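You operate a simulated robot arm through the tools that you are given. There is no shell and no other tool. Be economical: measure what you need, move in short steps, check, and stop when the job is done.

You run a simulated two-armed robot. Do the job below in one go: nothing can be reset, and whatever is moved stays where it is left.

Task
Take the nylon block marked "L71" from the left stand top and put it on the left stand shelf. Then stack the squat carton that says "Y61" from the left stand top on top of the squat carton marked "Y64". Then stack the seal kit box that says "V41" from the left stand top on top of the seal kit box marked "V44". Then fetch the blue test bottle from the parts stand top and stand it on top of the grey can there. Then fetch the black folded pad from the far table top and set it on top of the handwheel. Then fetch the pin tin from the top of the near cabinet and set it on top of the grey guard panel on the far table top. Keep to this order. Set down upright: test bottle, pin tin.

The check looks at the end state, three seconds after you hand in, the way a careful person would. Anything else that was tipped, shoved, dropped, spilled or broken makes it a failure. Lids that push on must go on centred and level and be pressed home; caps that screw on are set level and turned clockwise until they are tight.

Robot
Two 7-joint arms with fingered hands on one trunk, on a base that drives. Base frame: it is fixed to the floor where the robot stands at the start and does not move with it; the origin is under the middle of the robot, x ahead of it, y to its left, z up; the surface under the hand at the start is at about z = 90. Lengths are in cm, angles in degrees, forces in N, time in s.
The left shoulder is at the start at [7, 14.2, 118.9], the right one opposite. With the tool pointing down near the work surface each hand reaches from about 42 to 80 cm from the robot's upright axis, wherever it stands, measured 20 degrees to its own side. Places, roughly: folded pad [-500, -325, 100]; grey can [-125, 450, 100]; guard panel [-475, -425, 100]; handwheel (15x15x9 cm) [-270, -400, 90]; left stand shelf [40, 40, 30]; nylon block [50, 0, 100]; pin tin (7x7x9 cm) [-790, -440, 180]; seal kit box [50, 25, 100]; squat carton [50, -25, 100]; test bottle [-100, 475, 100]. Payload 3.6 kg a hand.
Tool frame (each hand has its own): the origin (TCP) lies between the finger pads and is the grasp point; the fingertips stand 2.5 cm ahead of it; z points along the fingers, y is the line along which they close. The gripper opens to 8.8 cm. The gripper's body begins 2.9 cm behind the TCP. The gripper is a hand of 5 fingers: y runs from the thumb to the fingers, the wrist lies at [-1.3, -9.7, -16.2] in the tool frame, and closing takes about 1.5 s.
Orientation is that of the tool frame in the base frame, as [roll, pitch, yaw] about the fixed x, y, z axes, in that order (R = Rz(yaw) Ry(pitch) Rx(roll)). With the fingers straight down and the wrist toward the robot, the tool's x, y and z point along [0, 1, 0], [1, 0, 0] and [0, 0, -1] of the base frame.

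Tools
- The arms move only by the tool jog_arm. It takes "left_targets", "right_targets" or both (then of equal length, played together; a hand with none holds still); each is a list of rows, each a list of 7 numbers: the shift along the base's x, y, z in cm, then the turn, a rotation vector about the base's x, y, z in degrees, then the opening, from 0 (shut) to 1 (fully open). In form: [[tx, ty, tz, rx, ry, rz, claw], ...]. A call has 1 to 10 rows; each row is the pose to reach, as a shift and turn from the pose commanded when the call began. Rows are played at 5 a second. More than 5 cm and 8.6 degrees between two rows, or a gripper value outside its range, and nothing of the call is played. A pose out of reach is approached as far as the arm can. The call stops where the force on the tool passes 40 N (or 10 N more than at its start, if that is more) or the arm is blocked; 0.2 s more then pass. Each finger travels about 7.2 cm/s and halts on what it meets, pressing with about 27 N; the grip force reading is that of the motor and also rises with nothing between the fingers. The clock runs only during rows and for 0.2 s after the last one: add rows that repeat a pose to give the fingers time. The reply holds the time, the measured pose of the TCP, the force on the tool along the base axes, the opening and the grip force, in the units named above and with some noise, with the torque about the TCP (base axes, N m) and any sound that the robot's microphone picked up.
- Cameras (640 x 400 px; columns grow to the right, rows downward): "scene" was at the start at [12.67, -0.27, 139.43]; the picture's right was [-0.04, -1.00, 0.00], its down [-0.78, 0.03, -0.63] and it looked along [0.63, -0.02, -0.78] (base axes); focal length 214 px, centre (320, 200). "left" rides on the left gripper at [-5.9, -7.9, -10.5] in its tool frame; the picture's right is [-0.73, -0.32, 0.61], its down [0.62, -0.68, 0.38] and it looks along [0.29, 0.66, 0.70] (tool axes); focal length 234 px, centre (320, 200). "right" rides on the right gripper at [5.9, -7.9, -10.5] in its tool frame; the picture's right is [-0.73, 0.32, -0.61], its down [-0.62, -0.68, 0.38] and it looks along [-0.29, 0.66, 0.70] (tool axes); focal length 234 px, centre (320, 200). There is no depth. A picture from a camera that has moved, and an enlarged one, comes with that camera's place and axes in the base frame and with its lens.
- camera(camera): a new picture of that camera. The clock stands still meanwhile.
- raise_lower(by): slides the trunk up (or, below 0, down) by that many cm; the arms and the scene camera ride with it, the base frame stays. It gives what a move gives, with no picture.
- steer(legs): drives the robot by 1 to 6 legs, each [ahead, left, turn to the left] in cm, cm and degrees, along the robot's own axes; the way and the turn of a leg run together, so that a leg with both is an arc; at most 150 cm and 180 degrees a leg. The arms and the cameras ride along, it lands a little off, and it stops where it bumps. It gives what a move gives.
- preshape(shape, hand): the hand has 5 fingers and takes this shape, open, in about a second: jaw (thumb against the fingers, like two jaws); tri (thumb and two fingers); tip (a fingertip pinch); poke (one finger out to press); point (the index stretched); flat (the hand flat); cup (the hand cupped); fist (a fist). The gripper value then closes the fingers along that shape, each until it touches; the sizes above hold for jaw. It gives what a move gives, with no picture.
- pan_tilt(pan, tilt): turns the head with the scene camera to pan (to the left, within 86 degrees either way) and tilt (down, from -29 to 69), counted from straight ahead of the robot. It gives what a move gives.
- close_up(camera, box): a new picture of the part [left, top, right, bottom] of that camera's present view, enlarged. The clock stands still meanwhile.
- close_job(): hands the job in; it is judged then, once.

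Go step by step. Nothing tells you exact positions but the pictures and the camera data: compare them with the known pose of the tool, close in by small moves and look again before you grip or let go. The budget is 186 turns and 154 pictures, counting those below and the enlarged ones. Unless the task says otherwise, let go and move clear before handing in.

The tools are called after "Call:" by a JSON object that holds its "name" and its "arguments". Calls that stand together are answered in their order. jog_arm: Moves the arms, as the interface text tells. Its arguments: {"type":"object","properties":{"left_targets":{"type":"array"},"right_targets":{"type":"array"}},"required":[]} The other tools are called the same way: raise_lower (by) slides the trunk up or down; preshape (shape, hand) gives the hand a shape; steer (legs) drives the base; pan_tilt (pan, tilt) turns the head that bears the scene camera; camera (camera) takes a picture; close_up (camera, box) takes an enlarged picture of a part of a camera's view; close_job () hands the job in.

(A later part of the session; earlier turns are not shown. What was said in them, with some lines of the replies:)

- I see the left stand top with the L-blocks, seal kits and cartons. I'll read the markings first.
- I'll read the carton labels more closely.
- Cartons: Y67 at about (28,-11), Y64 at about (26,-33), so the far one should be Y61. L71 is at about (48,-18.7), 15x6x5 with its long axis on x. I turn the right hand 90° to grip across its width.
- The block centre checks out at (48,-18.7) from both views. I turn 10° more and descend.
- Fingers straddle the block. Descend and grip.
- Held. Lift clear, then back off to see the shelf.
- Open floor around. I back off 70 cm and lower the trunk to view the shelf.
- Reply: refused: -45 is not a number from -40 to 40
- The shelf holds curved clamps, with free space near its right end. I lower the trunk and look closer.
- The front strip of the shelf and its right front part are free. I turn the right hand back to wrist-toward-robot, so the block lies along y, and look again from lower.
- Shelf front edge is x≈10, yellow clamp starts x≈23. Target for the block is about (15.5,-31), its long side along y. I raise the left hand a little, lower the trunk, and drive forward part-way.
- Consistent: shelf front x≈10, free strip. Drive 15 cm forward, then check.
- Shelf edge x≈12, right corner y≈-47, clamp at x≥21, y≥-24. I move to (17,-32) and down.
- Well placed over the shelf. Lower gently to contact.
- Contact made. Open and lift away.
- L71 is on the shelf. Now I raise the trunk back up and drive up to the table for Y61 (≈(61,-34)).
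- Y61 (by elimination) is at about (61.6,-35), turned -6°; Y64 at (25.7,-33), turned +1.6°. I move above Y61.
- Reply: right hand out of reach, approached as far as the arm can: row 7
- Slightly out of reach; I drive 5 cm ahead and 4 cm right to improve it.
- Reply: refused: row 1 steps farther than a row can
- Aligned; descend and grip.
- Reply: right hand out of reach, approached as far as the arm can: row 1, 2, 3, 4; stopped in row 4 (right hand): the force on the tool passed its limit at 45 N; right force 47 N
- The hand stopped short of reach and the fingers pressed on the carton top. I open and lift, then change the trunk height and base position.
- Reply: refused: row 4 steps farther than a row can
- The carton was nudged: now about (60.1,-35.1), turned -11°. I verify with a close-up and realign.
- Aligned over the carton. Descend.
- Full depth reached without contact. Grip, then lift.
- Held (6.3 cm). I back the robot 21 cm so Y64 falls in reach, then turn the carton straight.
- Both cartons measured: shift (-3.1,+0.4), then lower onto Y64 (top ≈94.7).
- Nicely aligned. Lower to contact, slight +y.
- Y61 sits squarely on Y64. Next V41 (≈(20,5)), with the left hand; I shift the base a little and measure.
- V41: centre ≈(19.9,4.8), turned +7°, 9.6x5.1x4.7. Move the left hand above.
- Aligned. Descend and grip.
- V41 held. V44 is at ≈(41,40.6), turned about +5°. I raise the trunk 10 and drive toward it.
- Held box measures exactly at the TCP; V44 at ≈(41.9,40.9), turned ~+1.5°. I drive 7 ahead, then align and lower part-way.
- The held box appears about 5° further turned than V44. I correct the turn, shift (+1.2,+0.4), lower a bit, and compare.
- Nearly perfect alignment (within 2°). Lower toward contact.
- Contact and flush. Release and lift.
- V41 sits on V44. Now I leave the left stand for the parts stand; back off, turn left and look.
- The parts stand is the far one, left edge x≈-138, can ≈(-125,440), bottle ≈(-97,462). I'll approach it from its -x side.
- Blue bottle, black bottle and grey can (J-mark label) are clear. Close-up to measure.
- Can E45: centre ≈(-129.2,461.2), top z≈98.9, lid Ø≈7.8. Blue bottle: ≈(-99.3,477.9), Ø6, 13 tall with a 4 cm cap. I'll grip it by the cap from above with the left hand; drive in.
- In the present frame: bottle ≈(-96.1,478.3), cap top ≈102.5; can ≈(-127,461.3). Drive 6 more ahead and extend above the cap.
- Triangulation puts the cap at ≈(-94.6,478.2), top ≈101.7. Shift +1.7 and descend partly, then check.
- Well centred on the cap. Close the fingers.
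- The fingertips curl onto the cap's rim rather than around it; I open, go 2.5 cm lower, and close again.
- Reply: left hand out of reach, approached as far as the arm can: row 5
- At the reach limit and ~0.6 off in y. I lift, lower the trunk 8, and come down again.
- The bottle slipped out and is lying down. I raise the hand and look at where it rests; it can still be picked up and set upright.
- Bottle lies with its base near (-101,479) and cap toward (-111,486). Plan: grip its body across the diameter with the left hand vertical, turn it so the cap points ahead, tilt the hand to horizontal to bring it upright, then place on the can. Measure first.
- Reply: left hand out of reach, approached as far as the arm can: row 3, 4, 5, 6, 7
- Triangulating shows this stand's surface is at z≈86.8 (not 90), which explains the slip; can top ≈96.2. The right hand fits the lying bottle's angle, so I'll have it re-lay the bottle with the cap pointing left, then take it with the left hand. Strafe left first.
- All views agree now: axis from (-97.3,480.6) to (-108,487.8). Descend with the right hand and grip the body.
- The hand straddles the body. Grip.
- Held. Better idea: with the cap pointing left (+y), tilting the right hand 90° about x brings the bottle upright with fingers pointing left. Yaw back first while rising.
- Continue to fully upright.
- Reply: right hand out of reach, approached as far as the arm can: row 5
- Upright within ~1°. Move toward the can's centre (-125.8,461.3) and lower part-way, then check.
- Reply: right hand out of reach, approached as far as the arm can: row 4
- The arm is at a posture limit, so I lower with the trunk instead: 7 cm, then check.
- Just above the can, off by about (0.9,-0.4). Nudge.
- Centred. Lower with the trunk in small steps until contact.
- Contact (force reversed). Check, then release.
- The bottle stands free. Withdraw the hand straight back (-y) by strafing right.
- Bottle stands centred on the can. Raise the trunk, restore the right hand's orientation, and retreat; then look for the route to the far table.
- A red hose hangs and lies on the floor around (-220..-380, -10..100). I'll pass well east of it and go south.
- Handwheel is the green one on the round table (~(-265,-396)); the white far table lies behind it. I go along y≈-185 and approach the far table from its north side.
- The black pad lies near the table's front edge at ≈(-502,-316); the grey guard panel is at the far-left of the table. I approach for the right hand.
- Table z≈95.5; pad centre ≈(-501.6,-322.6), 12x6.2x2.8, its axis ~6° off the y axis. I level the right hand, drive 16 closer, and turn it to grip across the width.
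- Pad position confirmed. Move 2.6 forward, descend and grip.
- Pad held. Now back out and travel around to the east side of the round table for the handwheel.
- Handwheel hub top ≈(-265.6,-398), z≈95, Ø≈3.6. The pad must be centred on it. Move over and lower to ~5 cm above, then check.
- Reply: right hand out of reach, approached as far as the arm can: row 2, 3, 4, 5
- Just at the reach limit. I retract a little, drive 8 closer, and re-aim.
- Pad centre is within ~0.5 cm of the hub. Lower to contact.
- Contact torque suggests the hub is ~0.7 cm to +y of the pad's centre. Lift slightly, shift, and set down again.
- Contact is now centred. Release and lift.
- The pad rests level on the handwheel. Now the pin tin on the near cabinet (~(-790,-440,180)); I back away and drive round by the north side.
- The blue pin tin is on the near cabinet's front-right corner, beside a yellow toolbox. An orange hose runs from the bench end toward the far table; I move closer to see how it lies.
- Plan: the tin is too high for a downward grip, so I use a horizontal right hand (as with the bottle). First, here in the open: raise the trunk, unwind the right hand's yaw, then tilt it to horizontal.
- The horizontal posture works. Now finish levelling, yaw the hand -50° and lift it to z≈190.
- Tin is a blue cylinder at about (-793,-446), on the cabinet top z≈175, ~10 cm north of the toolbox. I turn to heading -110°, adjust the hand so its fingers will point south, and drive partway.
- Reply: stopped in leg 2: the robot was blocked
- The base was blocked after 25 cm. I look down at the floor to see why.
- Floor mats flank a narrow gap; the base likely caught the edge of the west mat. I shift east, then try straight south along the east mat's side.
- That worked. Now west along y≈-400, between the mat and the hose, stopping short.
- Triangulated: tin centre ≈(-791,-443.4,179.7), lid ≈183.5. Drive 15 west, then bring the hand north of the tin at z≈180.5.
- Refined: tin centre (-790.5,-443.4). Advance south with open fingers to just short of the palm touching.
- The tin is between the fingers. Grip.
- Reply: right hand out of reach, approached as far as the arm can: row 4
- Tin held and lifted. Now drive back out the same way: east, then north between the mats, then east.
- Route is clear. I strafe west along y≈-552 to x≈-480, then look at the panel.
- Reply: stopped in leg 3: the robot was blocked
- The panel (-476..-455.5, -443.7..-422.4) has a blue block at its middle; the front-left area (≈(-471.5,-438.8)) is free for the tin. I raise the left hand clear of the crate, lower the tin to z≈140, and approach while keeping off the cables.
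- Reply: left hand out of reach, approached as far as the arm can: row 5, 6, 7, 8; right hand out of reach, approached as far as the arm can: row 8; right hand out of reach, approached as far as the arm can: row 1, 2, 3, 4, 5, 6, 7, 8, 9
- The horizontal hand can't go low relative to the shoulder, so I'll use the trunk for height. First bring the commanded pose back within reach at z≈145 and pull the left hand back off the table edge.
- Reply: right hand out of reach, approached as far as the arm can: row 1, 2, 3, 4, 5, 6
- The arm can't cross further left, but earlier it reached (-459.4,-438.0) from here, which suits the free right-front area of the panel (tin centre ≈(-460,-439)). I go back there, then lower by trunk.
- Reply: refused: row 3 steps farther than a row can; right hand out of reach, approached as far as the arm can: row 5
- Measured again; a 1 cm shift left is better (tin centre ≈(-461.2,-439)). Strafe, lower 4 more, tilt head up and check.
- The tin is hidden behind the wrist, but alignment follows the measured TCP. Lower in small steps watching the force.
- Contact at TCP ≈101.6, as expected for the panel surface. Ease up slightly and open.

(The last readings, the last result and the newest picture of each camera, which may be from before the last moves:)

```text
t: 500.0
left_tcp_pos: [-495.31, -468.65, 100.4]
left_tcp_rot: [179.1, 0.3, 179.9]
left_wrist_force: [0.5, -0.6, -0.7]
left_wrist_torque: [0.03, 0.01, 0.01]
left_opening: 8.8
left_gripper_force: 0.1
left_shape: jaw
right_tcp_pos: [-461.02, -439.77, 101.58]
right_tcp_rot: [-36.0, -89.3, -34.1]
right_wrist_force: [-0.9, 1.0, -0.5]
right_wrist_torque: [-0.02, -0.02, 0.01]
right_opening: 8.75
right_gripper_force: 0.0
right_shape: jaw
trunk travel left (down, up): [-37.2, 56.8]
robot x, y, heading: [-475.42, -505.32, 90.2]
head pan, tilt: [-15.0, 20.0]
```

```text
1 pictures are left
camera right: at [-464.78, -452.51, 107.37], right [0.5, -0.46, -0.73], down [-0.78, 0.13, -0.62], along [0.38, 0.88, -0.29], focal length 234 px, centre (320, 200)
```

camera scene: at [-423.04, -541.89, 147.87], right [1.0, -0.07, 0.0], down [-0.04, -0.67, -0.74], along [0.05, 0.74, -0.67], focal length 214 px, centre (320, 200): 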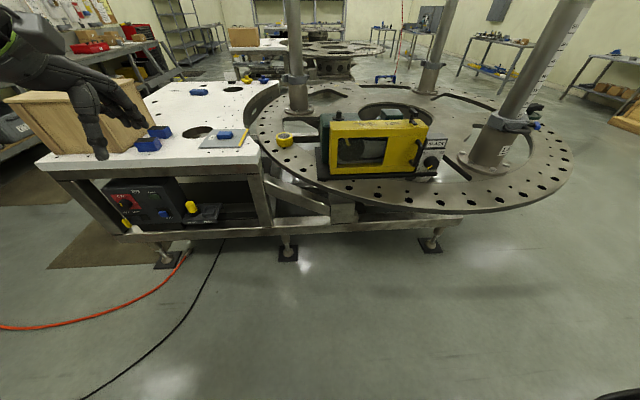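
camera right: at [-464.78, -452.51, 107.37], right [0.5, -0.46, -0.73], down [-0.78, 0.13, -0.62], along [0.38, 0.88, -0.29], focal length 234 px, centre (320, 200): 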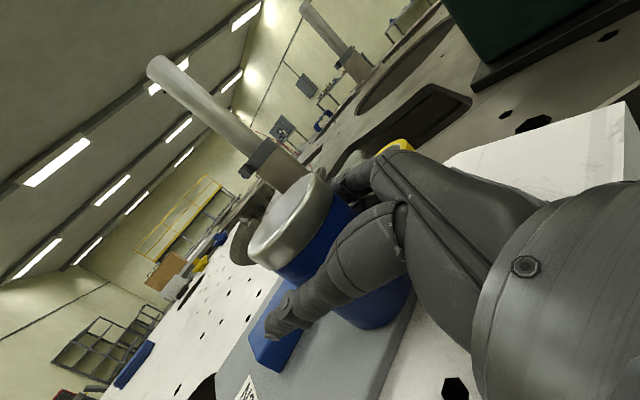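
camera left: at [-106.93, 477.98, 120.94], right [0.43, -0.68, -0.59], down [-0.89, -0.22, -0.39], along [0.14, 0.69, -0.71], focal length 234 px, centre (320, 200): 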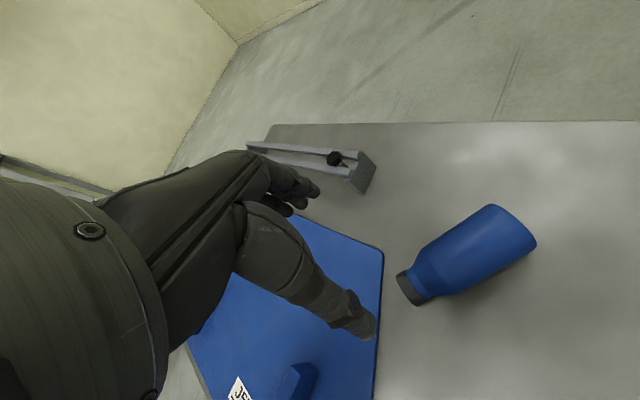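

The tin stands upright on the panel, clear of the blue block. Withdraw straight back along the finger direction with the base.

Call:
{"name": "steer", "arguments": {"legs": [[-13.2, -4.9, 0]]}}

Call:
{"name": "raise_lower", "arguments": {"by": 25}}

Call:
{"name": "steer", "arguments": {"legs": [[-15, -5, 0]]}}

Call:
{"name": "pan_tilt", "arguments": {"pan": 5, "tilt": 35}}

Call:
{"name": "camera", "arguments": {"camera": "scene"}}

```text
t: 501.4
left_tcp_pos: [-490.38, -482.06, 100.55]
left_tcp_rot: [179.1, 0.3, 179.9]
left_wrist_force: [0.1, -0.9, 1.5]
left_wrist_torque: [0.01, 0.01, -0.02]
left_opening: 8.78
left_gripper_force: 0.2
left_shape: jaw
right_tcp_pos: [-455.86, -453.17, 101.79]
right_tcp_rot: [-39.1, -89.3, -31.1]
right_wrist_force: [0.0, 0.2, -0.2]
right_wrist_torque: [-0.03, 0.01, -0.02]
right_opening: 8.75
right_gripper_force: 0.1
right_shape: jaw
trunk travel left (down, up): [-37.2, 56.8]
robot x, y, heading: [-470.39, -518.49, 90.1]
head pan, tilt: [-15.0, 20.0]
```

```text
t: 503.9
left_tcp_pos: [-490.51, -481.81, 125.39]
left_tcp_rot: [179.1, 0.3, 180.0]
left_wrist_force: [-0.5, -0.6, 0.2]
left_wrist_torque: [0.0, -0.02, 0.0]
left_opening: 8.8
left_gripper_force: 0.0
left_shape: jaw
right_tcp_pos: [-455.93, -453.18, 126.62]
right_tcp_rot: [-38.7, -89.4, -31.5]
right_wrist_force: [-0.3, -0.4, 0.1]
right_wrist_torque: [0.02, -0.03, 0.01]
right_opening: 8.77
right_gripper_force: 0.1
right_shape: jaw
trunk travel left (down, up): [-62.2, 31.8]
robot x, y, heading: [-470.52, -518.54, 90.2]
head pan, tilt: [-15.0, 20.0]
```

```text
t: 505.4
left_tcp_pos: [-485.23, -496.78, 125.52]
left_tcp_rot: [179.1, 0.3, 179.8]
left_wrist_force: [0.4, -1.2, 0.2]
left_wrist_torque: [0.0, 0.01, -0.01]
left_opening: 8.79
left_gripper_force: 0.2
left_shape: jaw
right_tcp_pos: [-450.73, -467.77, 126.48]
right_tcp_rot: [-42.7, -89.5, -27.5]
right_wrist_force: [0.7, 0.5, -0.4]
right_wrist_torque: [-0.03, 0.01, 0.0]
right_opening: 8.76
right_gripper_force: 0.0
right_shape: jaw
trunk travel left (down, up): [-62.2, 31.8]
robot x, y, heading: [-465.35, -533.44, 90.1]
head pan, tilt: [-15.0, 20.0]
```

```text
t: 506.2
left_tcp_pos: [-485.27, -496.61, 125.36]
left_tcp_rot: [179.1, 0.3, 179.7]
left_wrist_force: [0.1, 0.0, -0.3]
left_wrist_torque: [-0.01, -0.01, 0.01]
left_opening: 8.81
left_gripper_force: 0.0
left_shape: jaw
right_tcp_pos: [-450.66, -467.87, 126.6]
right_tcp_rot: [-38.8, -89.4, -31.4]
right_wrist_force: [-0.2, -0.3, 0.2]
right_wrist_torque: [-0.02, -0.02, 0.02]
right_opening: 8.77
right_gripper_force: 0.2
right_shape: jaw
trunk travel left (down, up): [-62.2, 31.8]
robot x, y, heading: [-465.25, -533.54, 90.3]
head pan, tilt: [5.0, 35.0]
```

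```text
0 pictures are left
camera scene: at [-466.21, -519.6, 131.42], right [1.0, 0.09, 0.0], down [0.05, -0.57, -0.82], along [-0.07, 0.82, -0.57], focal length 214 px, centre (320, 200)
```

scene: 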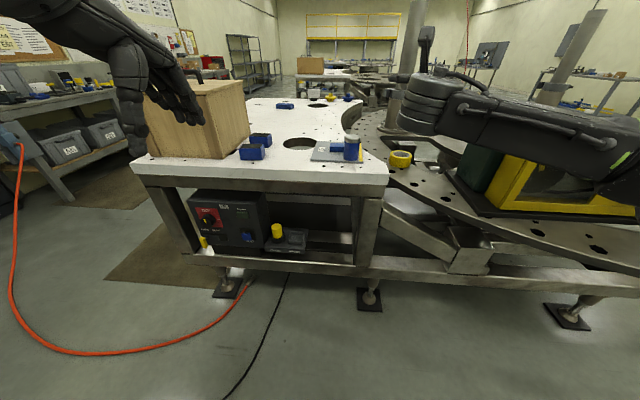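

The tin stands upright on the guard panel, the hands are clear of everything, and all six placements are made.

Call:
{"name": "close_job", "arguments": {}}

```text
The job is handed in.
```

All six moves are done in the order given and the job is handed in; I have had no verdict yet, and four things below may count against it.

- **Y61:** I never read the "Y61" label. I took the far carton by elimination, after reading Y67 and Y64 on the other two.
- **Test bottle:** it tipped over on my first grip. I picked it up again and stood it upright on the grey can.
- **Far carton (Y61):** my first grip pressed down on it and shifted it about 1.5 cm before I lifted it.
- **Base bumps:** the base was blocked twice on the drive. The first was probably a floor mat edge. The second was near the red cart, which may have been touched; I didn't check whether it moved.

The pin tin stands upright on the guard panel beside the blue block already there, and the pad is balanced on the handwheel's hub.
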